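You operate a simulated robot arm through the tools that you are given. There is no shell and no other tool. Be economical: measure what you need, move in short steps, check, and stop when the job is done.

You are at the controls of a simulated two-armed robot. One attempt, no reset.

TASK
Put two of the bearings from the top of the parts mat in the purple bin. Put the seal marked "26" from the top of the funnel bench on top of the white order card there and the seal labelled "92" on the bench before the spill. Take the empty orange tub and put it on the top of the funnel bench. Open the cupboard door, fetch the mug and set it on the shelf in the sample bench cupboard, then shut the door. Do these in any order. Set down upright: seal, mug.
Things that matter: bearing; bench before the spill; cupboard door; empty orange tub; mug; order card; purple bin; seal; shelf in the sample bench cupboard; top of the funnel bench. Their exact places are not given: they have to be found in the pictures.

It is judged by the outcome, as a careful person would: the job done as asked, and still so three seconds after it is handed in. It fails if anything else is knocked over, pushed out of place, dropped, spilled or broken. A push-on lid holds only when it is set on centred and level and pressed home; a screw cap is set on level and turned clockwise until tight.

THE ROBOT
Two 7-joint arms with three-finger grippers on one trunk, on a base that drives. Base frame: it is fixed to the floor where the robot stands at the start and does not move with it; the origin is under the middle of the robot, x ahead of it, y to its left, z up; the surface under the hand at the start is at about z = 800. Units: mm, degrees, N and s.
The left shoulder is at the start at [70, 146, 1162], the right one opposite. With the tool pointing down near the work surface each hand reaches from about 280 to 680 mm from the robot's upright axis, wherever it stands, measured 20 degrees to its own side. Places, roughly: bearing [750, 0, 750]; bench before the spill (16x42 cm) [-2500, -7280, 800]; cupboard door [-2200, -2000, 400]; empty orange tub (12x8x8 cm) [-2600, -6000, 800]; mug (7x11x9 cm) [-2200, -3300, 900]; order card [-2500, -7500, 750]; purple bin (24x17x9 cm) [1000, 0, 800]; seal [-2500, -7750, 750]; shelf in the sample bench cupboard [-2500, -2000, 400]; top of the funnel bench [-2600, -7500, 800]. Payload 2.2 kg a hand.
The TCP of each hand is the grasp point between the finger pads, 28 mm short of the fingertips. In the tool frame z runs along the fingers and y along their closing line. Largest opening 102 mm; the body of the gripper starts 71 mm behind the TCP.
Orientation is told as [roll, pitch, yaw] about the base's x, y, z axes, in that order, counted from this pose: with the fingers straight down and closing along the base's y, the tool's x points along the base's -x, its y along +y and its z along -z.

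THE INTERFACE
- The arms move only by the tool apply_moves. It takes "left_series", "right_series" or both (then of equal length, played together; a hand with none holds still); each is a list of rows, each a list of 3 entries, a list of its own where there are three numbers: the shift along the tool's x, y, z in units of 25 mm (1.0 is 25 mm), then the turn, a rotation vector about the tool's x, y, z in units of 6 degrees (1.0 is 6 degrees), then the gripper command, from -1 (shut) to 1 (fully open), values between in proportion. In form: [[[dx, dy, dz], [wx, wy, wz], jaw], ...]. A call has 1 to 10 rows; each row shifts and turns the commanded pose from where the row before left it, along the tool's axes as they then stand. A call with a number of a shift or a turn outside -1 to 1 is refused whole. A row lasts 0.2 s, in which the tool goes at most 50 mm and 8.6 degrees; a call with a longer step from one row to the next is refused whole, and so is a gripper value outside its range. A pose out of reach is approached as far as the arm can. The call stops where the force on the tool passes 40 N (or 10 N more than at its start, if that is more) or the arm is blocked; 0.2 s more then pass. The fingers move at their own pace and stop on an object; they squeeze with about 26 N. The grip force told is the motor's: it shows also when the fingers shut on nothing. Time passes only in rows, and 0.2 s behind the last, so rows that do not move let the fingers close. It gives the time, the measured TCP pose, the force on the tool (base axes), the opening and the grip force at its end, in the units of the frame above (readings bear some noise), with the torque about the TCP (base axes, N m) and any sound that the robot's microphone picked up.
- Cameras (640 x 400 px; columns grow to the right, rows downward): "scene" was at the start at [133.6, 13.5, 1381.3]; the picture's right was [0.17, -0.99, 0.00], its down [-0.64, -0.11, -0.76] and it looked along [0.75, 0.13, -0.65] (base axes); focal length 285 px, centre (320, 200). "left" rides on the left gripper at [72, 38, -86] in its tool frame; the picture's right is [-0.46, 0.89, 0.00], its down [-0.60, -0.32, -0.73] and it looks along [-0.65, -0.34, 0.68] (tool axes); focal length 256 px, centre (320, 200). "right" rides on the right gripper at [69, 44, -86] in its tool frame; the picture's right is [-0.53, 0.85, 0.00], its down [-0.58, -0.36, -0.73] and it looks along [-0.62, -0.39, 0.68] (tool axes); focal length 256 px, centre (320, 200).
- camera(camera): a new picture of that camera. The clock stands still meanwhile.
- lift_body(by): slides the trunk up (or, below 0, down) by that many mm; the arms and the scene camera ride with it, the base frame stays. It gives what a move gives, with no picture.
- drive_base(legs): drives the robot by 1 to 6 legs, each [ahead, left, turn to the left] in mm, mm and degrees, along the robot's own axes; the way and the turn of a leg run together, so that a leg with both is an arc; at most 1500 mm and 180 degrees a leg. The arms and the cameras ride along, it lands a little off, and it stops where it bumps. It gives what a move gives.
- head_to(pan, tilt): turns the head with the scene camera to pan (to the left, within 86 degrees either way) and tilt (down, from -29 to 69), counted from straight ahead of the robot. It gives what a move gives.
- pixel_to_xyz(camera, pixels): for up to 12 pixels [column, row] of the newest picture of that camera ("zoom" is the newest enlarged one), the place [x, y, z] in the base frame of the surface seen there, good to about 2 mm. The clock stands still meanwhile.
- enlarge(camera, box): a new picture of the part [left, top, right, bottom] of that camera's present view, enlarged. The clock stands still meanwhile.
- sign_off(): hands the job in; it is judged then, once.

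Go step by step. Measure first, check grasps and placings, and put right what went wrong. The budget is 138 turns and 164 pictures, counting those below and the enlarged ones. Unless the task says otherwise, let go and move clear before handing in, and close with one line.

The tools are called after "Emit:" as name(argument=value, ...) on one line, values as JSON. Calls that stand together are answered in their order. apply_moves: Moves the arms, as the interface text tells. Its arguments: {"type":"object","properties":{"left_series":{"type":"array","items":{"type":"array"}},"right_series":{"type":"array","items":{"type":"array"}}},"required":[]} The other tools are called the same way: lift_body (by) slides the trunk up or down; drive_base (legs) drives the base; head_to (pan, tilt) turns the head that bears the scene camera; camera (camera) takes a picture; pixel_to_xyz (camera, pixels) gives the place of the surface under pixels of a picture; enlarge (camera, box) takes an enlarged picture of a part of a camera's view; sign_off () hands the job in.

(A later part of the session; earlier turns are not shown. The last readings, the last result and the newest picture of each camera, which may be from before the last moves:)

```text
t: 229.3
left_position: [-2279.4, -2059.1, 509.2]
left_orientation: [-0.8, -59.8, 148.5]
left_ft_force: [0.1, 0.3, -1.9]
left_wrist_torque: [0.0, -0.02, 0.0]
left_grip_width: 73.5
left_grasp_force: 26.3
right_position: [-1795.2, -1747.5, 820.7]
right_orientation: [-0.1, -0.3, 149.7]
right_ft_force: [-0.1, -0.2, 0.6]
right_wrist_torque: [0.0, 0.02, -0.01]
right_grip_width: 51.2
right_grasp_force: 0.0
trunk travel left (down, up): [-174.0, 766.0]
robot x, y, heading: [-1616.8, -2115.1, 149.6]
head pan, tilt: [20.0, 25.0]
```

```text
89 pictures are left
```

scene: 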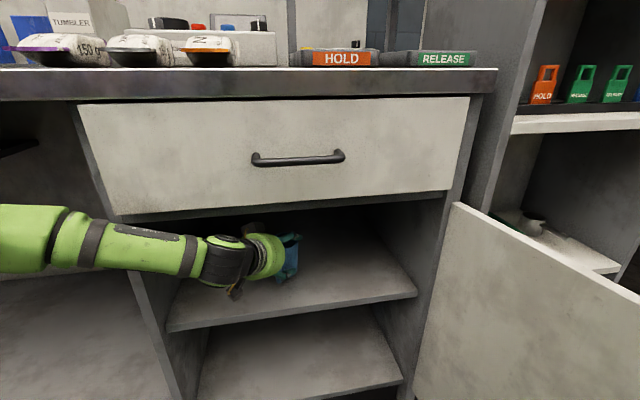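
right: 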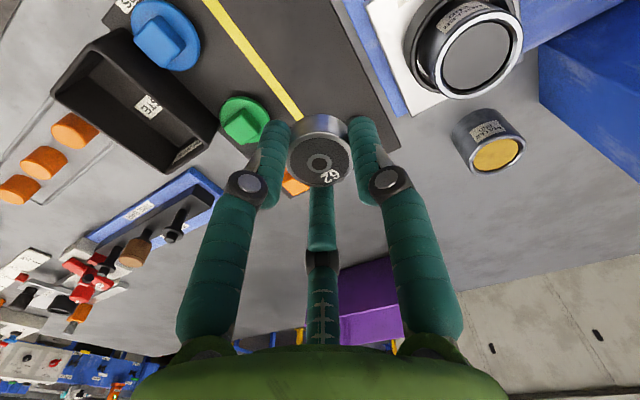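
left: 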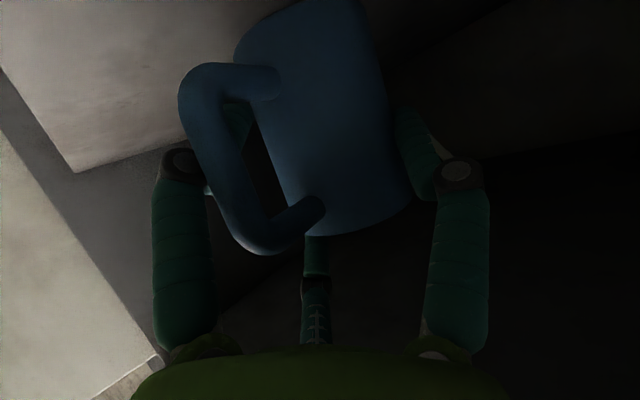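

Mug is upright, bottom ≈443, shelf ≈418. Lower the trunk 20 mm, then feel for the shelf with the arm.

Emit:
lift_body(by=-20)

Emit:
apply_moves(left_series=[[[0.09, 0, 0.05], [0, 0, 0], -1], [[0.07, 0, 0.04], [0, 0, 0], -1]])

```text
t: 230.0
left_position: [-2279.2, -2060.8, 489.0]
left_orientation: [-0.8, -59.8, 148.5]
left_ft_force: [-0.1, -0.1, -1.3]
left_wrist_torque: [-0.01, -0.03, 0.01]
left_grip_width: 73.1
left_grasp_force: 26.2
right_position: [-1795.0, -1747.6, 800.3]
right_orientation: [-0.1, -0.4, 149.7]
right_ft_force: [0.7, -0.6, 0.5]
right_wrist_torque: [0.04, -0.01, 0.02]
right_grip_width: 51.1
right_grasp_force: 0.0
trunk travel left (down, up): [-154.0, 786.0]
robot x, y, heading: [-1619.8, -2114.9, 149.6]
head pan, tilt: [20.0, 25.0]
```

```text
t: 230.6
left_position: [-2279.1, -2058.9, 485.9]
left_orientation: [-0.8, -60.0, 148.4]
left_ft_force: [-0.7, -0.7, 2.3]
left_wrist_torque: [0.0, 0.0, -0.03]
left_grip_width: 73.4
left_grasp_force: 25.9
right_position: [-1793.9, -1746.7, 800.6]
right_orientation: [-0.1, -0.4, 149.8]
right_ft_force: [0.6, 0.7, -0.8]
right_wrist_torque: [0.01, 0.01, 0.0]
right_grip_width: 51.0
right_grasp_force: 0.0
trunk travel left (down, up): [-154.0, 786.0]
robot x, y, heading: [-1620.4, -2120.6, 149.5]
head pan, tilt: [20.0, 25.0]
```

Contact felt (+2.3 N). Press 1 mm, then open and back out along the approach.

Emit:
apply_moves(left_series=[[[0.04, 0, 0.02], [0, 0, 0], -1], [[0, 0, 0], [0, 0, 0], 0.5], [[0, 0, 0], [0, 0, 0], 0.7], [[0, 0, 0], [0, 0, 0], 0.9], [[0, 0, 0], [0, 0, 0], 0.9]])

Emit:
drive_base(legs=[[-110, 0, 0]])

Emit:
camera(camera="left")

Emit:
camera(camera="scene")

```text
t: 231.8
left_position: [-2279.5, -2058.6, 484.6]
left_orientation: [-0.8, -59.8, 148.5]
left_ft_force: [-0.8, -0.2, -0.6]
left_wrist_torque: [-0.02, -0.03, -0.01]
left_grip_width: 96.7
left_grasp_force: 0.0
right_position: [-1794.3, -1746.5, 800.8]
right_orientation: [-0.1, -0.4, 149.8]
right_ft_force: [-0.1, -0.7, -0.2]
right_wrist_torque: [-0.02, -0.02, -0.01]
right_grip_width: 50.8
right_grasp_force: 0.0
trunk travel left (down, up): [-154.0, 786.0]
robot x, y, heading: [-1620.2, -2114.6, 149.4]
head pan, tilt: [20.0, 25.0]
```

```text
t: 233.0
left_position: [-2185.6, -2114.7, 483.7]
left_orientation: [-0.8, -59.8, 148.5]
left_ft_force: [-0.6, -0.5, -0.2]
left_wrist_torque: [-0.01, 0.01, 0.0]
left_grip_width: 96.7
left_grasp_force: 0.1
right_position: [-1700.8, -1801.3, 800.8]
right_orientation: [0.0, -0.4, 149.8]
right_ft_force: [-0.7, 1.3, -0.1]
right_wrist_torque: [-0.03, -0.02, 0.01]
right_grip_width: 51.3
right_grasp_force: 0.0
trunk travel left (down, up): [-154.0, 786.0]
robot x, y, heading: [-1527.7, -2169.0, 149.6]
head pan, tilt: [20.0, 25.0]
```

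```text
88 pictures are left
```

left: 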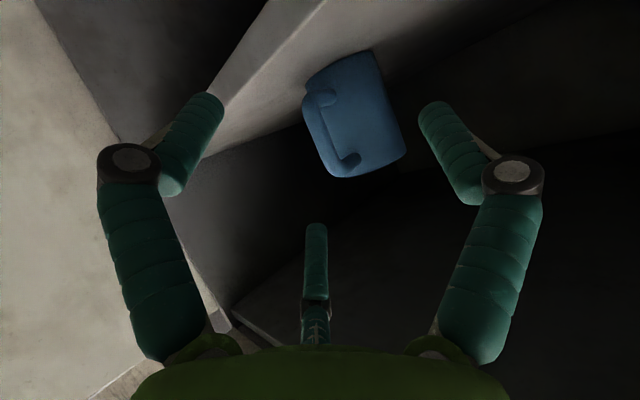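

```text
87 pictures are left
```

scene: 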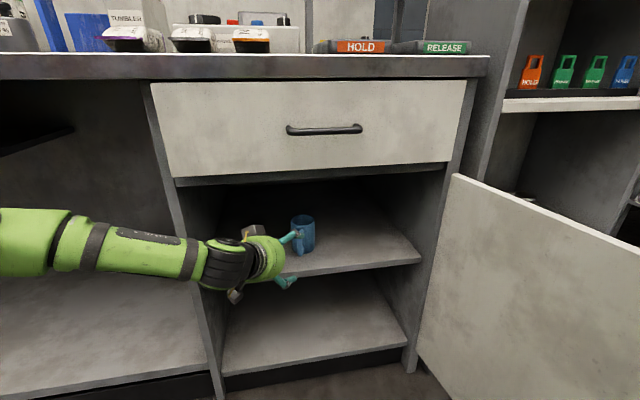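

The mug stands upright on the shelf at (302,235). Now retract the left hand, shut its fingers, and drive around the door's free edge to its outer side to push it shut.

Emit:
drive_base(legs=[[-420, 0, 0], [0, 0, 30.3]])

Emit:
apply_moves(left_series=[[[0.4, 0, -0.69], [0, 0, 0], -1], [[0.4, 0, -0.69], [0, 0, 0], -1], [[0.4, 0, -0.69], [0, 0, 0], -1], [[0.4, 0, -0.69], [0, 0, 0], -1], [[0.4, 0, -0.69], [0, 0, 0], -1]])

Emit:
drive_base(legs=[[-120, 0, 0], [0, -1140, 0]])

Emit:
head_to(pan=20, tilt=30)

Emit:
camera(camera="scene")

```text
t: 237.1
left_position: [-1757.7, -2675.5, 482.7]
left_orientation: [-0.7, -59.8, 179.3]
left_ft_force: [-0.1, 0.2, -0.3]
left_wrist_torque: [-0.02, -0.03, 0.02]
left_grip_width: 96.9
left_grasp_force: 0.0
right_position: [-1501.3, -2158.2, 801.2]
right_orientation: [-0.2, -0.3, -179.4]
right_ft_force: [-0.2, -0.5, -0.1]
right_wrist_torque: [-0.03, 0.01, -0.01]
right_grip_width: 50.7
right_grasp_force: 0.0
trunk travel left (down, up): [-154.0, 786.0]
robot x, y, heading: [-1158.4, -2386.9, -179.7]
head pan, tilt: [20.0, 25.0]
```

```text
t: 238.3
left_position: [-1659.1, -2679.9, 486.4]
left_orientation: [-0.7, -59.8, 179.1]
left_ft_force: [-0.8, 0.5, -0.2]
left_wrist_torque: [0.01, 0.0, 0.01]
left_grip_width: 2.2
left_grasp_force: 26.2
right_position: [-1502.5, -2159.7, 801.1]
right_orientation: [-0.1, -0.3, -179.4]
right_ft_force: [-0.4, 0.2, 1.1]
right_wrist_torque: [0.0, -0.01, 0.02]
right_grip_width: 50.9
right_grasp_force: 0.0
trunk travel left (down, up): [-154.0, 786.0]
robot x, y, heading: [-1157.3, -2383.8, -179.6]
head pan, tilt: [20.0, 25.0]
```

```text
t: 245.1
left_position: [-1544.9, -1521.1, 484.8]
left_orientation: [-0.8, -59.8, 179.1]
left_ft_force: [0.0, -0.3, -0.3]
left_wrist_torque: [0.0, 0.01, 0.0]
left_grip_width: 2.3
left_grasp_force: 25.4
right_position: [-1386.7, -1001.9, 800.7]
right_orientation: [0.0, -0.2, -179.5]
right_ft_force: [1.0, 0.0, 0.8]
right_wrist_torque: [0.0, 0.0, 0.01]
right_grip_width: 51.0
right_grasp_force: 0.1
trunk travel left (down, up): [-154.0, 786.0]
robot x, y, heading: [-1051.3, -1231.4, -179.6]
head pan, tilt: [20.0, 25.0]
```

```text
t: 245.7
left_position: [-1545.1, -1521.6, 484.3]
left_orientation: [-0.8, -59.8, 179.2]
left_ft_force: [-0.9, 0.9, 0.1]
left_wrist_torque: [-0.04, -0.02, 0.01]
left_grip_width: 2.3
left_grasp_force: 25.5
right_position: [-1386.0, -1000.8, 800.3]
right_orientation: [-0.1, -0.3, -179.5]
right_ft_force: [0.8, -0.5, 0.2]
right_wrist_torque: [0.04, 0.03, -0.02]
right_grip_width: 51.0
right_grasp_force: 0.0
trunk travel left (down, up): [-154.0, 786.0]
robot x, y, heading: [-1042.9, -1231.3, -179.6]
head pan, tilt: [20.0, 30.0]
```

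```text
86 pictures are left
```

scene: 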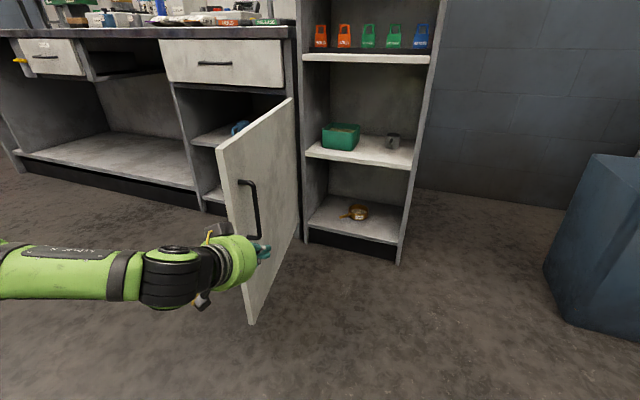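

Hand is on the door's outer side. Check clearances: handle, door edge, and blue bin at right.

Emit:
pixel_to_xyz(camera="scene", pixels=[[250, 190], [260, 225], [222, 150], [290, 110], [250, 318], [547, 270], [585, 160], [600, 320], [264, 252]])

```text
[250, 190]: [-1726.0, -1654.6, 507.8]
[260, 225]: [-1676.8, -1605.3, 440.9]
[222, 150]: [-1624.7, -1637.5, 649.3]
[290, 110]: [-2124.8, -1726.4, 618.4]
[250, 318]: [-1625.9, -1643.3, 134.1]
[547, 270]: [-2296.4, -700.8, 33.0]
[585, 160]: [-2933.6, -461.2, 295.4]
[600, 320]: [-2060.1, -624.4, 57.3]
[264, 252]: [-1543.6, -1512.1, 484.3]
```

Shift right 35, ahead 310 alongside the outer face, then sweep left 400 to swing the door.

Emit:
drive_base(legs=[[0, -35, 0], [310, 0, 0], [0, 420, 0]])

Emit:
camera(camera="scene")

```text
t: 248.9
left_position: [-1851.3, -1526.6, 484.5]
left_orientation: [-1.2, -59.5, 179.1]
left_ft_force: [-0.6, 0.3, -0.2]
left_wrist_torque: [-0.05, -0.03, 0.01]
left_grip_width: 2.1
left_grasp_force: 26.1
right_position: [-1692.1, -1008.8, 802.4]
right_orientation: [-0.1, -0.3, -179.7]
right_ft_force: [0.5, 0.2, -0.7]
right_wrist_torque: [-0.03, -0.01, 0.0]
right_grip_width: 50.9
right_grasp_force: 0.0
trunk travel left (down, up): [-154.0, 786.0]
robot x, y, heading: [-1352.5, -1237.1, -179.7]
head pan, tilt: [20.0, 30.0]
stopped in leg 3: the robot was blocked; the commanded pose is now the measured one
```

```text
85 pictures are left
```

scene: 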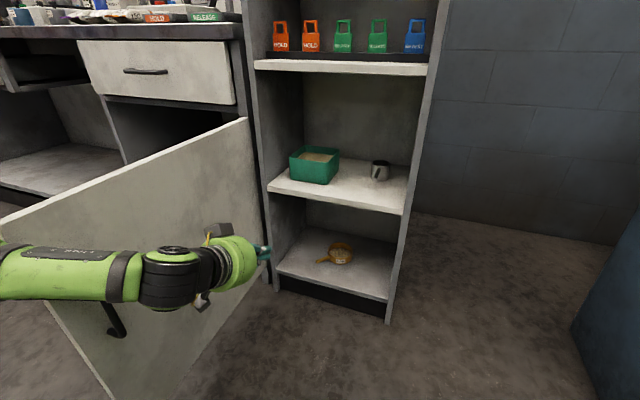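

The forearm (elbow outward) met the door and blocked. Measure the door's present angle.

Emit:
pixel_to_xyz(camera="scene", pixels=[[240, 125], [120, 175], [20, 220], [60, 230], [108, 315], [200, 230], [90, 370], [110, 395]])

Emit:
head_to(pan=55, tilt=35)

Emit:
camera(camera="scene")

```text
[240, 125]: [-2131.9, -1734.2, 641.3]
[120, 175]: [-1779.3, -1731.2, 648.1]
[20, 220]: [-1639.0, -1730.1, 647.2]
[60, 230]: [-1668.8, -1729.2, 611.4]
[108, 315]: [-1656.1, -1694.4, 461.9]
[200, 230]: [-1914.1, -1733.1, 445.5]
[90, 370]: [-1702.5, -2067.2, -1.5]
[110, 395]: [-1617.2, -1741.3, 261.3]
```

```text
t: 249.9
left_position: [-1850.8, -1527.6, 484.7]
left_orientation: [-1.2, -59.6, 179.1]
left_ft_force: [-0.5, 0.1, 0.1]
left_wrist_torque: [-0.02, 0.03, -0.01]
left_grip_width: 2.1
left_grasp_force: 26.2
right_position: [-1692.4, -1007.7, 801.1]
right_orientation: [-0.1, -0.3, -179.7]
right_ft_force: [0.4, 0.3, -0.4]
right_wrist_torque: [0.0, 0.01, 0.01]
right_grip_width: 51.2
right_grasp_force: 0.1
trunk travel left (down, up): [-154.0, 786.0]
robot x, y, heading: [-1353.7, -1236.9, -180.2]
head pan, tilt: [55.0, 35.0]
```

```text
84 pictures are left
```

scene: 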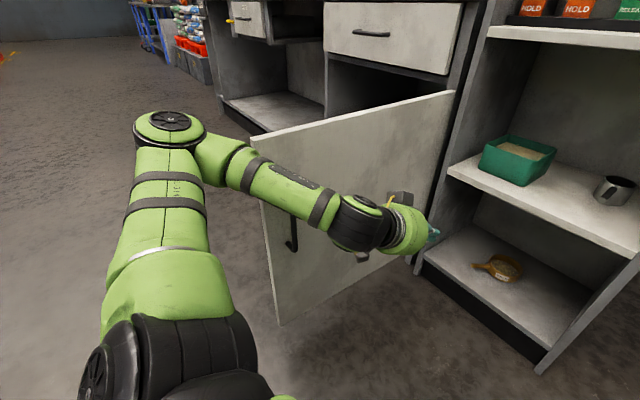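

The door is now at 90° and the left elbow gets in the way at this heading. I'll back off, turn to heading 225°, and then push the door shut by rotating about the hinge with the closed fingertips on its outer face.

Emit:
drive_base(legs=[[0, -150, 0], [-250, 0, 0], [0, 0, 45]])

Emit:
head_to(pan=20, tilt=30)

Emit:
camera(camera="scene")

```text
t: 254.7
left_position: [-1260.2, -1646.4, 484.4]
left_orientation: [-1.0, -59.7, -136.9]
left_ft_force: [0.4, 0.3, 0.5]
left_wrist_torque: [0.03, 0.02, 0.03]
left_grip_width: 2.1
left_grasp_force: 25.7
right_position: [-1508.4, -1161.2, 800.9]
right_orientation: [-0.1, -0.3, -135.7]
right_ft_force: [-0.6, 0.2, 0.1]
right_wrist_torque: [0.03, 0.0, -0.02]
right_grip_width: 51.0
right_grasp_force: 0.0
trunk travel left (down, up): [-154.0, 786.0]
robot x, y, heading: [-1102.9, -1093.1, -135.9]
head pan, tilt: [55.0, 35.0]
```

```text
t: 255.8
left_position: [-1260.1, -1644.4, 484.3]
left_orientation: [-1.1, -59.6, -136.9]
left_ft_force: [0.0, 0.2, 0.0]
left_wrist_torque: [0.0, -0.02, -0.03]
left_grip_width: 2.3
left_grasp_force: 26.0
right_position: [-1507.2, -1161.8, 801.3]
right_orientation: [-0.3, -0.3, -135.7]
right_ft_force: [-0.1, -0.2, -0.2]
right_wrist_torque: [0.01, -0.03, -0.06]
right_grip_width: 51.3
right_grasp_force: 0.0
trunk travel left (down, up): [-154.0, 786.0]
robot x, y, heading: [-1101.7, -1089.6, -136.0]
head pan, tilt: [20.0, 30.0]
```

```text
83 pictures are left
```

scene: 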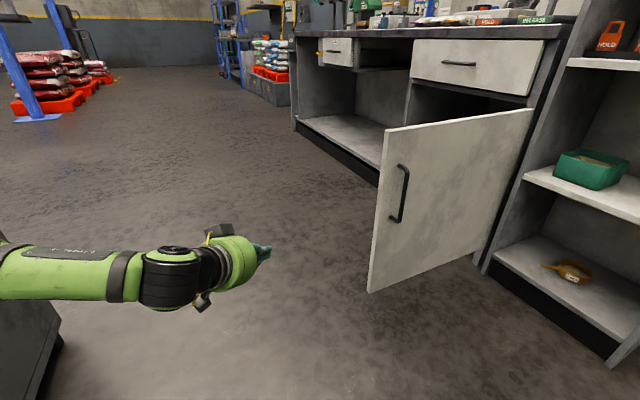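

Good view; move right alongside then toward the door face at mid-width.

Emit:
drive_base(legs=[[293, -375, 0], [120, 50, 0]])

Emit:
camera(camera="scene")

```text
t: 259.5
left_position: [-1789.7, -1690.9, 484.4]
left_orientation: [-1.1, -59.7, -136.9]
left_ft_force: [-0.5, -0.6, 0.0]
left_wrist_torque: [0.04, 0.02, 0.0]
left_grip_width: 2.1
left_grasp_force: 25.4
right_position: [-2035.9, -1208.2, 800.9]
right_orientation: [-0.1, -0.3, -135.7]
right_ft_force: [-0.4, 0.2, -0.3]
right_wrist_torque: [-0.01, 0.04, 0.0]
right_grip_width: 51.1
right_grasp_force: 0.0
trunk travel left (down, up): [-154.0, 786.0]
robot x, y, heading: [-1628.3, -1138.8, -136.0]
head pan, tilt: [20.0, 30.0]
```

```text
82 pictures are left
```

scene: 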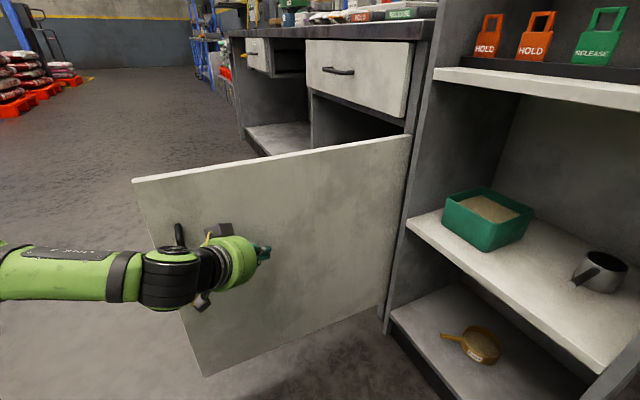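

Now arc about the hinge, 30° to start.

Emit:
drive_base(legs=[[-16, 211, -15], [-16, 211, -15]])

Emit:
camera(camera="scene")

```text
t: 262.4
left_position: [-1810.9, -1888.2, 483.4]
left_orientation: [-1.2, -59.5, -166.4]
left_ft_force: [-0.7, -0.3, -0.3]
left_wrist_torque: [0.03, 0.0, 0.01]
left_grip_width: 2.0
left_grasp_force: 25.8
right_position: [-1786.2, -1346.9, 801.4]
right_orientation: [-0.1, -0.3, -165.4]
right_ft_force: [0.3, 0.6, 0.2]
right_wrist_torque: [-0.04, 0.0, 0.03]
right_grip_width: 51.1
right_grasp_force: 0.0
trunk travel left (down, up): [-154.0, 786.0]
robot x, y, heading: [-1400.0, -1485.6, -165.5]
head pan, tilt: [20.0, 30.0]
```

```text
81 pictures are left
```

scene: 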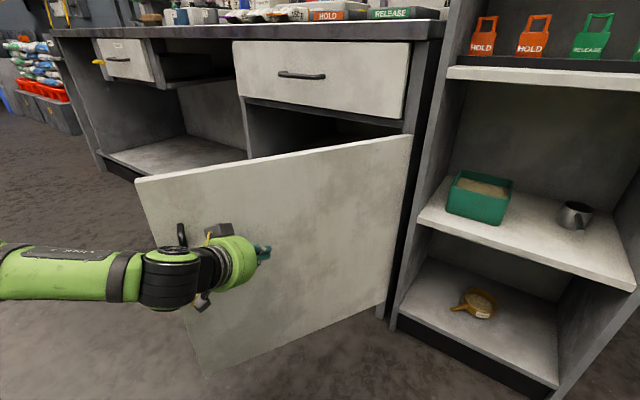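

Works well (door ≈62°). Continue 45° more.

Emit:
drive_base(legs=[[-15, 211, -15], [-15, 211, -15], [-15, 211, -15]])

Emit:
camera(camera="scene")

```text
t: 266.5
left_position: [-2018.1, -2081.9, 483.7]
left_orientation: [-1.1, -59.5, 148.3]
left_ft_force: [0.1, -0.8, -0.2]
left_wrist_torque: [0.01, -0.03, 0.01]
left_grip_width: 2.2
left_grasp_force: 25.3
right_position: [-1615.9, -1717.7, 801.1]
right_orientation: [-0.1, -0.4, 149.4]
right_ft_force: [-0.5, 0.1, 0.1]
right_wrist_torque: [-0.02, 0.01, -0.01]
right_grip_width: 51.0
right_grasp_force: 0.1
trunk travel left (down, up): [-154.0, 786.0]
robot x, y, heading: [-1441.8, -2089.1, 149.2]
head pan, tilt: [20.0, 30.0]
```

```text
80 pictures are left
```

scene: 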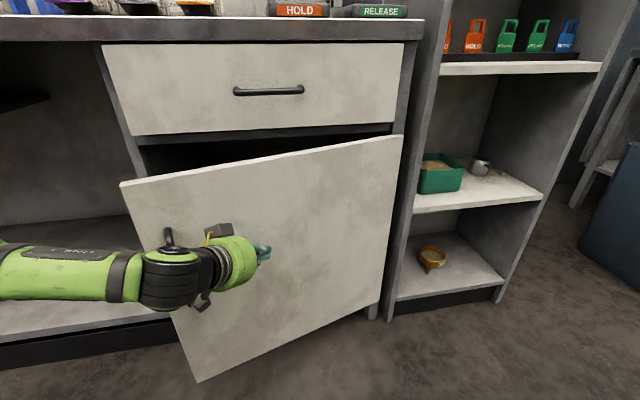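

Door ≈21° open. Arc 17° more, then check.

Emit:
drive_base(legs=[[-22, 237, -17]])

Emit:
camera(camera="scene")

Emit:
pixel_to_xyz(camera="scene", pixels=[[130, 180], [180, 160], [300, 140], [260, 120], [210, 350], [264, 252]])

```text
t: 268.3
left_position: [-2121.2, -2104.3, 484.3]
left_orientation: [-1.2, -59.7, 131.0]
left_ft_force: [0.1, 0.4, -0.1]
left_wrist_torque: [0.01, 0.0, 0.0]
left_grip_width: 2.0
left_grasp_force: 26.1
right_position: [-1629.4, -1876.5, 800.6]
right_orientation: [-0.2, -0.3, 132.2]
right_ft_force: [-0.2, -0.3, -1.2]
right_wrist_torque: [0.0, -0.03, 0.02]
right_grip_width: 51.0
right_grasp_force: 0.0
trunk travel left (down, up): [-154.0, 786.0]
robot x, y, heading: [-1573.4, -2283.4, 132.2]
head pan, tilt: [20.0, 30.0]
```

```text
79 pictures are left
```

scene: 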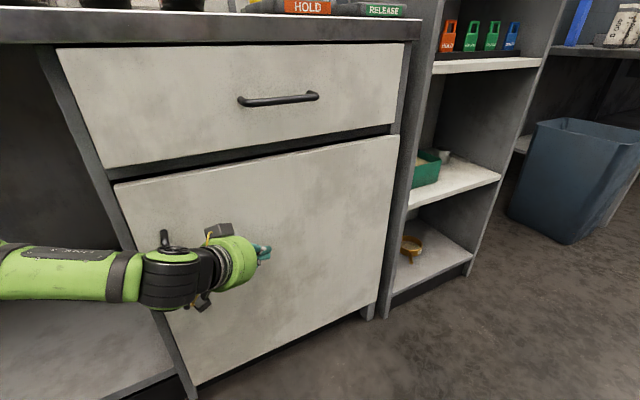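

```text
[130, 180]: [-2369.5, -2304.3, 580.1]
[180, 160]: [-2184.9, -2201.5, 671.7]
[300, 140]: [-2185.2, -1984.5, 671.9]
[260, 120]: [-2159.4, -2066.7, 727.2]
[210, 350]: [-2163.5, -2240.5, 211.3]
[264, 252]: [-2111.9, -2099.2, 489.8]
```

The door looks flush (point at (210,350) reads x −2163.5, as when closed). Verify with more points near its free edge, then back away.

Emit:
pixel_to_xyz(camera="scene", pixels=[[125, 195], [135, 215], [150, 230], [200, 200], [350, 200], [200, 370], [180, 330], [300, 170]])

Emit:
drive_base(legs=[[-250, 0, 0], [0, 0, 48]])

Emit:
head_to(pan=-15, tilt=20)

Emit:
camera(camera="scene")

```text
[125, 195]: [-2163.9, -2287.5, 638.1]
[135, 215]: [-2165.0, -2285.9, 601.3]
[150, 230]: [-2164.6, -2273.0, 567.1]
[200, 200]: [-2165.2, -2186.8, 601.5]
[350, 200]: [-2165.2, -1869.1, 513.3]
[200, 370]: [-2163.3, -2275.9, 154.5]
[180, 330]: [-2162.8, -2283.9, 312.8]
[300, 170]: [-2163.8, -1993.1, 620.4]
```

```text
t: 272.3
left_position: [-1905.2, -2759.0, 484.6]
left_orientation: [-1.1, -59.5, 179.0]
left_ft_force: [-0.3, -0.2, 0.6]
left_wrist_torque: [-0.03, -0.02, 0.0]
left_grip_width: 2.4
left_grasp_force: 25.6
right_position: [-1747.5, -2241.3, 800.7]
right_orientation: [-0.1, -0.3, -179.7]
right_ft_force: [1.0, 0.4, 0.1]
right_wrist_torque: [0.02, 0.02, 0.01]
right_grip_width: 50.9
right_grasp_force: 0.0
trunk travel left (down, up): [-154.0, 786.0]
robot x, y, heading: [-1408.6, -2473.2, -180.0]
head pan, tilt: [20.0, 30.0]
```

```text
t: 273.3
left_position: [-1905.6, -2758.6, 484.9]
left_orientation: [-1.1, -59.6, 179.1]
left_ft_force: [0.1, 0.0, -0.4]
left_wrist_torque: [0.02, -0.04, 0.01]
left_grip_width: 2.1
left_grasp_force: 25.6
right_position: [-1747.9, -2241.0, 799.7]
right_orientation: [-0.1, -0.3, -179.6]
right_ft_force: [-0.4, 0.0, -0.5]
right_wrist_torque: [0.02, -0.03, -0.02]
right_grip_width: 51.1
right_grasp_force: 0.1
trunk travel left (down, up): [-154.0, 786.0]
robot x, y, heading: [-1406.0, -2470.3, -179.8]
head pan, tilt: [-15.0, 20.0]
```

```text
78 pictures are left
```

scene: 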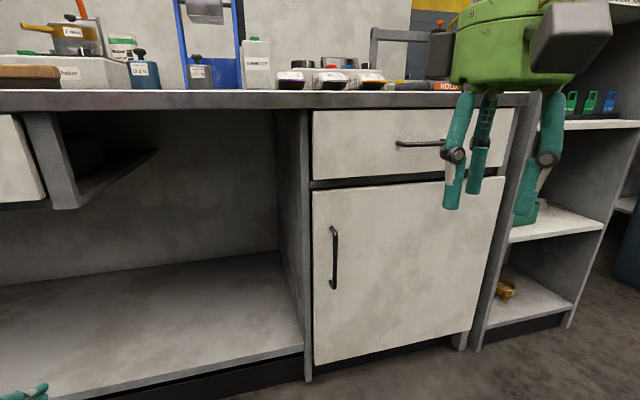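

The door is shut flush (all points x≈−2164). Now raise the trunk, bring the left hand back to pointing down, and look along the wall toward y −6000.

Emit:
lift_body(by=400)

Emit:
apply_moves(left_series=[[[0, 0, 0], [0, 1, 0], 0], [[0, 0, 0], [0, 1, 0], 0], [[0, 0, 0], [0, 1, 0], 0], [[0, 0, 0], [0, 1, 0], 0], [[0, 0, 0], [0, 1, 0], 0], [[0, 0, 0], [0, 1, 0], 0], [[0, 0, 0], [0, 1, 0], 0], [[0, 0, 0], [0, 1, 0], 0], [[0, 0, 0], [0, 1, 0], 0], [[0, 0, 0], [0, 1, 0], 0]])

Emit:
drive_base(legs=[[-100, 0, 0], [0, 1000, 0]])

Emit:
head_to(pan=75, tilt=15)

Emit:
camera(camera="scene")

```text
t: 277.1
left_position: [-1905.8, -2758.9, 884.1]
left_orientation: [-1.0, -59.5, 179.2]
left_ft_force: [0.1, 0.5, -0.4]
left_wrist_torque: [0.01, -0.02, 0.0]
left_grip_width: 2.2
left_grasp_force: 25.9
right_position: [-1747.4, -2241.0, 1200.6]
right_orientation: [-0.2, -0.4, -179.7]
right_ft_force: [0.3, 0.3, 0.0]
right_wrist_torque: [-0.03, -0.03, 0.02]
right_grip_width: 51.1
right_grasp_force: 0.0
trunk travel left (down, up): [-554.0, 386.0]
robot x, y, heading: [-1409.5, -2470.0, -180.1]
head pan, tilt: [-15.0, 20.0]
```

```text
t: 279.3
left_position: [-1905.7, -2759.1, 883.5]
left_orientation: [-0.6, 0.5, 178.1]
left_ft_force: [0.1, 0.5, 0.5]
left_wrist_torque: [-0.02, -0.01, 0.0]
left_grip_width: 50.8
left_grasp_force: 0.1
right_position: [-1747.9, -2240.8, 1201.2]
right_orientation: [0.0, -0.3, -179.7]
right_ft_force: [-0.9, -1.3, -0.8]
right_wrist_torque: [0.01, -0.03, 0.01]
right_grip_width: 51.2
right_grasp_force: 0.0
trunk travel left (down, up): [-554.0, 386.0]
robot x, y, heading: [-1406.0, -2468.0, -179.7]
head pan, tilt: [-15.0, 20.0]
```

```text
t: 285.3
left_position: [-1817.3, -3756.2, 882.7]
left_orientation: [-0.4, 0.3, 177.3]
left_ft_force: [-0.1, 0.1, 0.5]
left_wrist_torque: [0.01, 0.04, 0.03]
left_grip_width: 50.8
left_grasp_force: 0.0
right_position: [-1649.2, -3240.5, 1201.0]
right_orientation: [0.0, -0.3, 179.4]
right_ft_force: [0.2, -0.3, -0.1]
right_wrist_torque: [0.0, 0.0, 0.04]
right_grip_width: 50.8
right_grasp_force: 0.1
trunk travel left (down, up): [-554.0, 386.0]
robot x, y, heading: [-1313.2, -3476.0, 179.2]
head pan, tilt: [-15.0, 20.0]
```

```text
t: 286.9
left_position: [-1816.2, -3757.2, 883.9]
left_orientation: [-0.7, 0.3, 177.3]
left_ft_force: [-0.3, 1.0, -0.3]
left_wrist_torque: [0.02, 0.03, 0.02]
left_grip_width: 50.9
left_grasp_force: 0.0
right_position: [-1650.7, -3239.9, 1201.8]
right_orientation: [-0.1, -0.3, 179.4]
right_ft_force: [0.6, -0.6, -0.2]
right_wrist_torque: [-0.04, -0.04, -0.01]
right_grip_width: 51.1
right_grasp_force: 0.1
trunk travel left (down, up): [-554.0, 386.0]
robot x, y, heading: [-1312.5, -3477.5, 179.2]
head pan, tilt: [75.0, 15.0]
```

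```text
77 pictures are left
```

scene: 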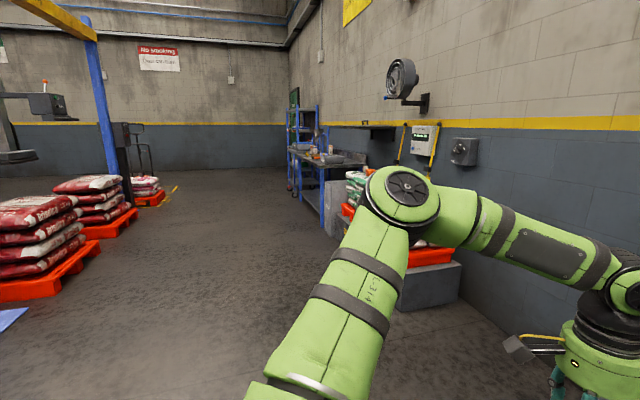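

A bench with items is at (320,160), with bag stacks nearby. Measure the corridor.

Emit:
pixel_to_xyz(camera="scene", pixels=[[92, 255], [130, 215], [165, 193], [340, 220], [318, 205], [290, 190], [325, 160], [345, 158], [430, 300], [300, 250], [70, 330], [175, 180]])

Emit:
enlarge(camera="scene", box=[270, 90, 400, 220])

```text
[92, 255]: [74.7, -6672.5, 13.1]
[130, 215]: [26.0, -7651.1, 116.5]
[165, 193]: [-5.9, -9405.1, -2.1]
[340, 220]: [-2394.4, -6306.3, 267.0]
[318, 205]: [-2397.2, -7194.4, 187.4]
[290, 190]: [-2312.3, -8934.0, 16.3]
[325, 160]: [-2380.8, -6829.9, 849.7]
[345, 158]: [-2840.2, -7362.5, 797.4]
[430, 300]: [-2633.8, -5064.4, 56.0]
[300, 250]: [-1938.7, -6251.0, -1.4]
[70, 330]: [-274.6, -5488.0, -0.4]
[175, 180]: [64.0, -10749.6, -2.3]
```

```text
3.08 times, centred on (335, 155) of scene
```

zoom: 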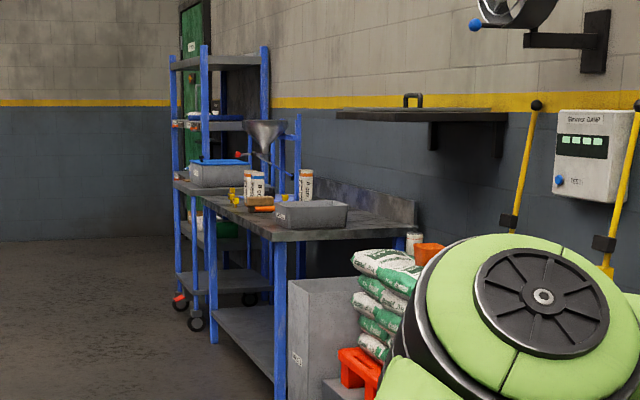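

The corridor is free. Drive left 2200 mm to face the orange tub area (~y −6000).

Emit:
drive_base(legs=[[0, 0, 0.8], [0, 1480, 0], [0, 700, 0]])

Emit:
lift_body(by=46)

Emit:
head_to(pan=25, tilt=22)

Emit:
camera(camera="scene")

```text
t: 297.8
left_position: [-1792.2, -5903.0, 883.8]
left_orientation: [-0.5, 0.3, 178.6]
left_ft_force: [-0.6, 0.2, -0.5]
left_wrist_torque: [-0.03, -0.01, 0.04]
left_grip_width: 51.0
left_grasp_force: 0.0
right_position: [-1639.5, -5383.7, 1202.0]
right_orientation: [0.1, -0.3, -179.3]
right_ft_force: [-0.6, -0.7, 0.7]
right_wrist_torque: [0.01, 0.0, 0.04]
right_grip_width: 51.1
right_grasp_force: 0.0
trunk travel left (down, up): [-554.0, 386.0]
robot x, y, heading: [-1298.0, -5610.1, -179.6]
head pan, tilt: [75.0, 15.0]
```

```text
t: 298.7
left_position: [-1793.4, -5903.1, 929.2]
left_orientation: [-0.6, 0.4, 178.7]
left_ft_force: [-0.1, -0.5, -1.0]
left_wrist_torque: [-0.01, -0.01, -0.05]
left_grip_width: 50.9
left_grasp_force: 0.1
right_position: [-1639.6, -5382.3, 1247.1]
right_orientation: [0.1, -0.3, -179.3]
right_ft_force: [-0.8, 0.7, 0.2]
right_wrist_torque: [0.01, 0.01, 0.0]
right_grip_width: 51.0
right_grasp_force: 0.1
trunk travel left (down, up): [-600.0, 340.0]
robot x, y, heading: [-1296.6, -5609.2, -179.5]
head pan, tilt: [75.0, 15.0]
```

```text
t: 299.9
left_position: [-1793.2, -5901.1, 929.0]
left_orientation: [-0.6, 0.3, 178.6]
left_ft_force: [0.2, -0.4, 0.2]
left_wrist_torque: [0.01, 0.0, 0.0]
left_grip_width: 51.4
left_grasp_force: 0.2
right_position: [-1638.7, -5382.7, 1247.1]
right_orientation: [0.1, -0.4, -179.4]
right_ft_force: [0.3, -0.3, -0.2]
right_wrist_torque: [-0.01, 0.0, 0.0]
right_grip_width: 50.9
right_grasp_force: 0.0
trunk travel left (down, up): [-600.0, 340.0]
robot x, y, heading: [-1294.6, -5611.1, -179.5]
head pan, tilt: [25.0, 22.0]
```

```text
75 pictures are left
```

scene: 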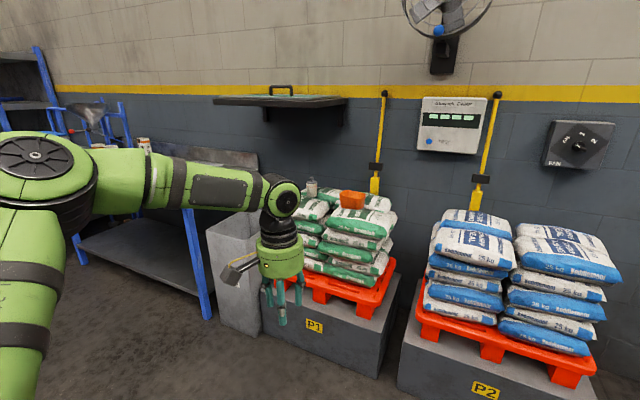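

The orange tub sits on the P1 bag stack at (352,200), next to a jar at (311,188). Zoom and measure.

Emit:
enlarge(camera="scene", box=[290, 165, 410, 245])

Emit:
pixel_to_xyz(camera="scene", pixels=[[341, 192], [365, 194], [352, 189], [352, 203], [343, 205], [361, 207], [311, 188], [385, 205], [352, 215], [335, 300], [390, 300]])

```text
5.00 times, centred on (350, 205) of scene
```

zoom: 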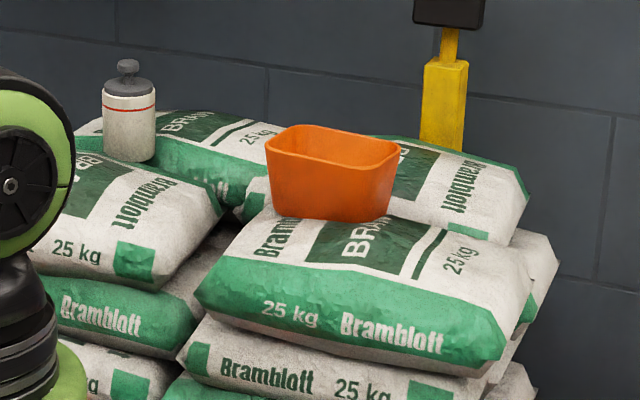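

```text
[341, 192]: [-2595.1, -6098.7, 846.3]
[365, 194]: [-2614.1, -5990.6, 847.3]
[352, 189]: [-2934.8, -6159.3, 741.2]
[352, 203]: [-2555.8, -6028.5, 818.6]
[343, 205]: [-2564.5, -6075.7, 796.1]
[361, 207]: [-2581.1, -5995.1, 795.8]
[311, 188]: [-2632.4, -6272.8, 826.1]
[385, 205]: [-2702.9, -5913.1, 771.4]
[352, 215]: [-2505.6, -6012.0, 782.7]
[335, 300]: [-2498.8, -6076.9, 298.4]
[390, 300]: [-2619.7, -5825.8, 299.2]
```

Emit:
pixel_to_xyz(camera="zoom", pixels=[[268, 150], [275, 160], [310, 168], [355, 172], [370, 170], [395, 157], [385, 143], [340, 133], [300, 127], [330, 160], [310, 215], [370, 220]])

```text
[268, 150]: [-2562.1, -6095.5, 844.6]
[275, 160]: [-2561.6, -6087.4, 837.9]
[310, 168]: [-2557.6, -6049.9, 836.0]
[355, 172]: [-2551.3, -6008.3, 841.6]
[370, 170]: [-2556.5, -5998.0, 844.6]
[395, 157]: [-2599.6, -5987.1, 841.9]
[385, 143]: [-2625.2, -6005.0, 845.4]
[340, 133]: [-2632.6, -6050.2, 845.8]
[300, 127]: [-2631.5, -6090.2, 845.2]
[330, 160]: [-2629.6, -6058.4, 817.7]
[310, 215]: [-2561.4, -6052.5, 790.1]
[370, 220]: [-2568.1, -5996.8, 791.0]
```

Tub: x −2556…−2636, y −6103…−5987, rim z≈847, floor ≈785; centre (−2594,−6045). I'll turn the left hand 90° to close across its 80 mm width, fully open, then drive in.

Emit:
apply_moves(left_series=[[[0, 0, 0], [0, 0, 1], 1], [[0, 0, 0], [0, 0, 1], 1], [[0, 0, 0], [0, 0, 1], 1], [[0, 0, 0], [0, 0, 1], 1], [[0, 0, 0], [0, 0, 1], 1], [[0, 0, 0], [0, 0, 1], 1], [[0, 0, 0], [0, 0, 1], 1], [[0, 0, 0], [0, 0, 1], 1], [[0, 0, 0], [0, 0, 1], 1], [[0, 0, 0], [0, 0, 1], 1]])

Emit:
apply_moves(left_series=[[[0, 0, 0], [0, 0, 1], 1], [[0, 0, 0], [0, 0, 1], 1], [[0, 0, 0], [0, 0, 1], 1], [[0, 0, 0], [0, 0, 1], 1], [[0, 0, 0], [0, 0, 0.8], 1]])

Emit:
drive_base(legs=[[0, 143, 0], [650, 0, 0]])

Emit:
camera(camera="scene")

Emit:
camera(camera="left")

```text
t: 302.1
left_position: [-1793.7, -5903.3, 929.6]
left_orientation: [-0.6, -0.3, 118.4]
left_ft_force: [0.1, 0.4, 0.0]
left_wrist_torque: [0.0, 0.02, 0.0]
left_grip_width: 102.0
left_grasp_force: 0.0
right_position: [-1639.7, -5383.3, 1247.4]
right_orientation: [0.0, -0.2, -179.3]
right_ft_force: [0.8, 0.2, 0.4]
right_wrist_torque: [-0.04, 0.02, -0.02]
right_grip_width: 51.1
right_grasp_force: 0.1
trunk travel left (down, up): [-600.0, 340.0]
robot x, y, heading: [-1299.3, -5613.5, -179.5]
head pan, tilt: [25.0, 22.0]
```

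```text
t: 303.3
left_position: [-1792.6, -5902.7, 929.2]
left_orientation: [-0.4, -0.5, 89.7]
left_ft_force: [-0.8, 0.4, 0.1]
left_wrist_torque: [0.01, 0.0, 0.01]
left_grip_width: 102.2
left_grasp_force: 0.1
right_position: [-1638.6, -5382.5, 1247.2]
right_orientation: [-0.1, -0.3, -179.3]
right_ft_force: [-0.2, -0.2, 0.2]
right_wrist_torque: [0.03, 0.0, -0.02]
right_grip_width: 50.9
right_grasp_force: 0.0
trunk travel left (down, up): [-600.0, 340.0]
robot x, y, heading: [-1293.7, -5614.6, -179.5]
head pan, tilt: [25.0, 22.0]
```

```text
t: 307.8
left_position: [-2430.3, -6053.8, 930.7]
left_orientation: [-0.3, -0.6, 89.6]
left_ft_force: [-0.1, 0.1, -0.5]
left_wrist_torque: [-0.03, -0.03, 0.01]
left_grip_width: 101.9
left_grasp_force: 0.0
right_position: [-2273.6, -5534.1, 1247.8]
right_orientation: [0.0, -0.4, -179.4]
right_ft_force: [0.4, -0.4, 0.6]
right_wrist_torque: [-0.01, 0.0, 0.02]
right_grip_width: 51.1
right_grasp_force: 0.0
trunk travel left (down, up): [-600.0, 340.0]
robot x, y, heading: [-1929.3, -5761.9, -179.7]
head pan, tilt: [25.0, 22.0]
```

```text
73 pictures are left
```

scene: 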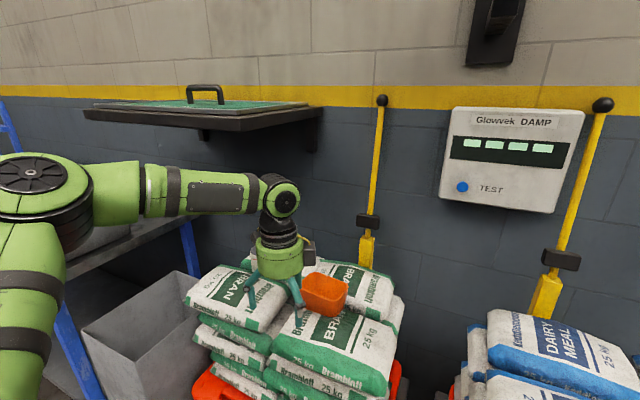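

```text
72 pictures are left
```

left: 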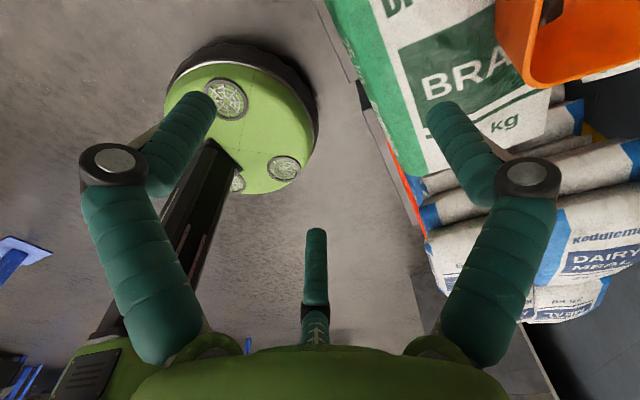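

Base is a round disc. Check the wall shelf near the wrist before advancing.

Emit:
pixel_to_xyz(camera="scene", pixels=[[200, 120], [290, 122], [110, 112], [280, 195], [325, 285], [305, 290], [340, 300], [268, 235], [346, 283], [309, 275]])

```text
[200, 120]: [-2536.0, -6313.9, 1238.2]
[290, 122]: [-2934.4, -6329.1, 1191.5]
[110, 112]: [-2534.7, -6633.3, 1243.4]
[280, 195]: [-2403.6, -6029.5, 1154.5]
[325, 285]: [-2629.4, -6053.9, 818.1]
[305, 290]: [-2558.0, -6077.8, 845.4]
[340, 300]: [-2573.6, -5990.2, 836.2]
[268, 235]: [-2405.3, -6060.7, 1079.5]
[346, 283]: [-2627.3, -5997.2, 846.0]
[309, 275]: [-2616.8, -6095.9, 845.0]
```

The wall shelf's front is at x −2535 and left of the elbow path; enough clearance. Advance 163 mm to centre over the tub.

Emit:
drive_base(legs=[[163, -8, 0]])

Emit:
head_to(pan=28, tilt=40)

Emit:
camera(camera="scene")

Emit:
camera(camera="left")

```text
t: 309.2
left_position: [-2587.4, -6049.4, 929.5]
left_orientation: [-0.3, -0.5, 90.0]
left_ft_force: [-0.4, -0.2, -1.0]
left_wrist_torque: [-0.02, 0.01, 0.02]
left_grip_width: 101.9
left_grasp_force: 0.0
right_position: [-2435.5, -5529.6, 1246.8]
right_orientation: [0.0, -0.4, -179.1]
right_ft_force: [0.4, 0.4, 0.1]
right_wrist_torque: [0.03, -0.01, 0.0]
right_grip_width: 51.0
right_grasp_force: 0.0
trunk travel left (down, up): [-600.0, 340.0]
robot x, y, heading: [-2094.1, -5756.1, -179.0]
head pan, tilt: [25.0, 22.0]
```

```text
t: 310.0
left_position: [-2588.3, -6049.6, 928.8]
left_orientation: [-0.3, -0.4, 90.0]
left_ft_force: [-0.1, 0.0, 0.6]
left_wrist_torque: [-0.02, 0.02, -0.01]
left_grip_width: 102.4
left_grasp_force: 0.0
right_position: [-2436.5, -5529.6, 1248.3]
right_orientation: [0.1, -0.4, -179.0]
right_ft_force: [0.1, 0.4, -0.4]
right_wrist_torque: [-0.02, -0.01, 0.01]
right_grip_width: 50.7
right_grasp_force: 0.1
trunk travel left (down, up): [-600.0, 340.0]
robot x, y, heading: [-2096.9, -5756.4, -179.3]
head pan, tilt: [28.0, 40.0]
```

```text
71 pictures are left
```

scene: 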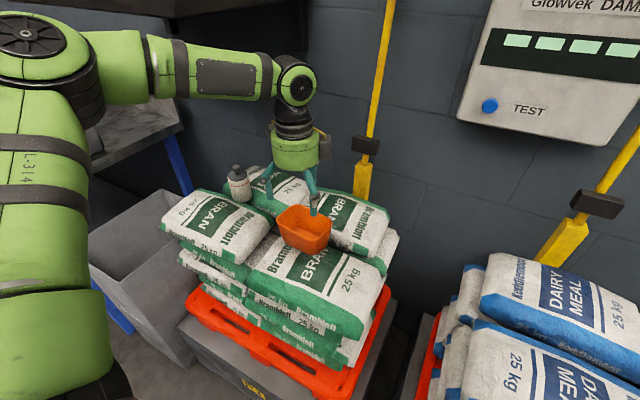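

```text
70 pictures are left
```

left: 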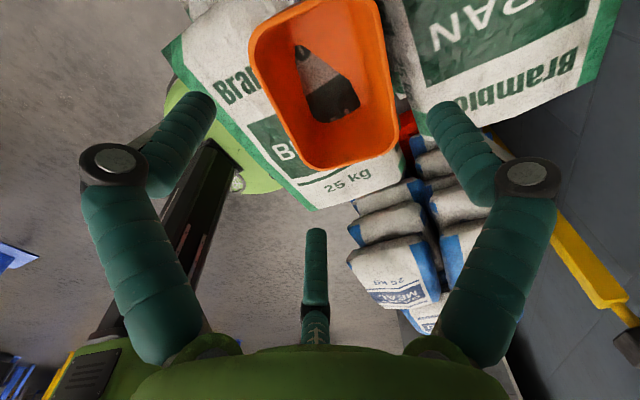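

The tub is centred between the open fingers within a few mm. Shift 7 mm deeper, descend 92 mm with force checks, then close.

Emit:
apply_moves(left_series=[[[0, 0.3, 0.6], [0, 0, 0], 1], [[-0.1, 0, 0.7], [0, 0, 0], 1], [[0, 0, 0.7], [0, 0, 0], 1], [[0, 0, 0.7], [0, 0, 0], 1], [[0, 0, 0.5], [0, 0, 0], 1], [[0, 0, 0.4], [0, 0, 0], 1]])

Emit:
camera(camera="left")

Emit:
enlarge(camera="scene", box=[210, 130, 390, 270])

```text
t: 311.2
left_position: [-2599.5, -6047.9, 864.3]
left_orientation: [0.7, -0.2, 89.9]
left_ft_force: [8.8, 0.4, 25.7]
left_wrist_torque: [-1.04, -1.02, 0.38]
left_grip_width: 102.2
left_grasp_force: 0.2
right_position: [-2434.0, -5528.2, 1248.1]
right_orientation: [0.0, -0.5, -179.0]
right_ft_force: [-0.9, 0.3, -0.6]
right_wrist_torque: [0.02, -0.05, 0.0]
right_grip_width: 50.7
right_grasp_force: 0.1
trunk travel left (down, up): [-600.0, 340.0]
robot x, y, heading: [-2093.6, -5754.6, -179.2]
head pan, tilt: [28.0, 40.0]
stopped in row 5 (left hand): the force on the tool passed its limit at 47 N (the readings are from after the stop); the commanded pose is now the measured one
```

```text
69 pictures are left
```

left: 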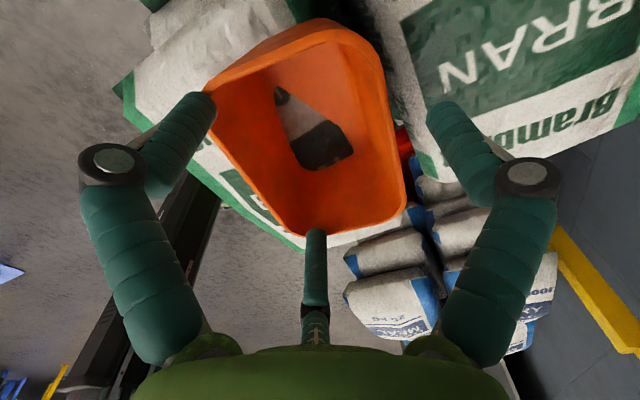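

```text
2.86 times, centred on (300, 200) of scene
```

zoom: 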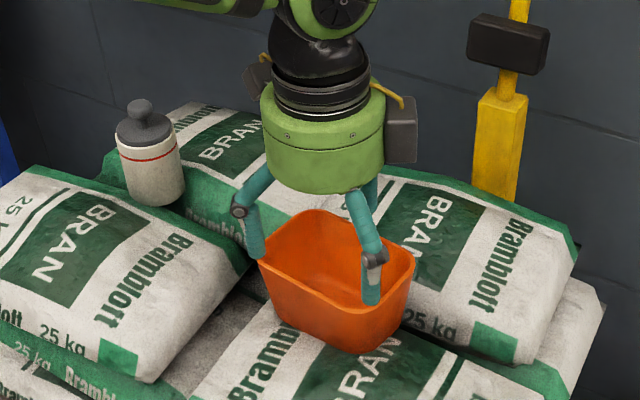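

Contact at torque-derived offset (+30,−40) shows the hand really behaves as the three-fingered one pictured, so it can't straddle the tub. I'll lift, and instead pinch the front wall. First lift and check the tub hasn't moved.

Emit:
apply_moves(left_series=[[[0, 0, -0.6], [0, 0, 0], 1], [[0, 0, -0.8], [0, 0, 0], 0], [[0, -0.8, -0.8], [0, 0, 0], 0], [[0, -0.8, 0], [0, 0, 0], 0], [[0, 0, 0], [0, 0, 0], 0]])

Emit:
camera(camera="left")

Emit:
enlarge(camera="scene", box=[210, 130, 390, 270])

Emit:
pixel_to_xyz(camera="zoom", pixels=[[275, 280], [300, 312], [340, 325], [380, 310], [415, 258], [390, 235], [340, 215], [300, 215]])

```text
t: 312.4
left_position: [-2561.4, -6050.5, 912.6]
left_orientation: [0.5, -0.2, 89.8]
left_ft_force: [0.1, -0.3, 0.3]
left_wrist_torque: [-0.03, 0.03, -0.02]
left_grip_width: 51.3
left_grasp_force: 0.0
right_position: [-2436.7, -5530.5, 1246.7]
right_orientation: [0.1, -0.3, -179.0]
right_ft_force: [0.1, -0.4, 0.2]
right_wrist_torque: [-0.02, -0.03, 0.02]
right_grip_width: 51.2
right_grasp_force: 0.1
trunk travel left (down, up): [-600.0, 340.0]
robot x, y, heading: [-2091.3, -5760.4, -179.0]
head pan, tilt: [28.0, 40.0]
```

```text
67 pictures are left
```

left: 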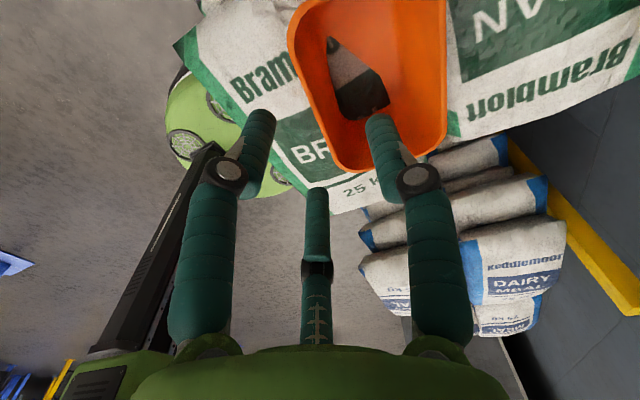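

```text
2.86 times, centred on (300, 200) of scene
```

zoom: 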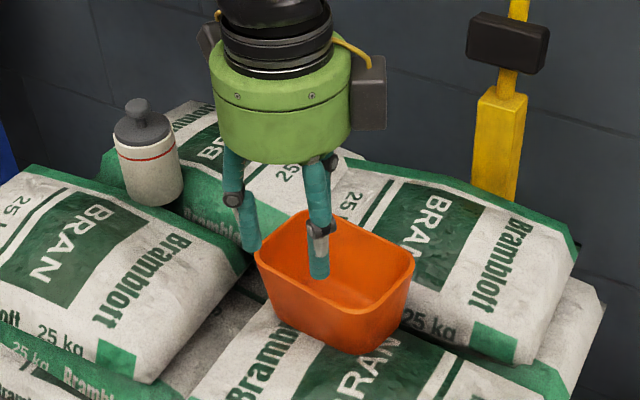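

```text
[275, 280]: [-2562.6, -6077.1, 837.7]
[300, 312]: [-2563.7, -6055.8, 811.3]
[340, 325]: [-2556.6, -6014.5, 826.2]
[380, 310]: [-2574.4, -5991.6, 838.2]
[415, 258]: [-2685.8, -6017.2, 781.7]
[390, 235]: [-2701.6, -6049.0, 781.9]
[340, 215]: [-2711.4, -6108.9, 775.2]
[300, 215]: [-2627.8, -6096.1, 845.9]
```

The tub hasn't moved. Locate the three fingertips relative to the TCP to plan the pinch.

Emit:
pixel_to_xyz(camera="left", pixels=[[262, 115], [255, 140], [378, 120], [385, 140], [316, 195], [317, 215], [320, 165], [340, 155], [380, 160], [430, 155], [300, 100], [440, 60]])

```text
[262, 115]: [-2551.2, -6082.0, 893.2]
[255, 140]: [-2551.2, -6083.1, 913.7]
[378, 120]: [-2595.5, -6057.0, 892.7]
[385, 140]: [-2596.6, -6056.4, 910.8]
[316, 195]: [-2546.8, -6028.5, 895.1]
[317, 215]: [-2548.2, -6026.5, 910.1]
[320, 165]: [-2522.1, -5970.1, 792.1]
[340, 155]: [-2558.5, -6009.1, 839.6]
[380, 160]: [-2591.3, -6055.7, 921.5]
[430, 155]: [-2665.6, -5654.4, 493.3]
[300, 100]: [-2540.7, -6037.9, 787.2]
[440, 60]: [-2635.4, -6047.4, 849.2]
```

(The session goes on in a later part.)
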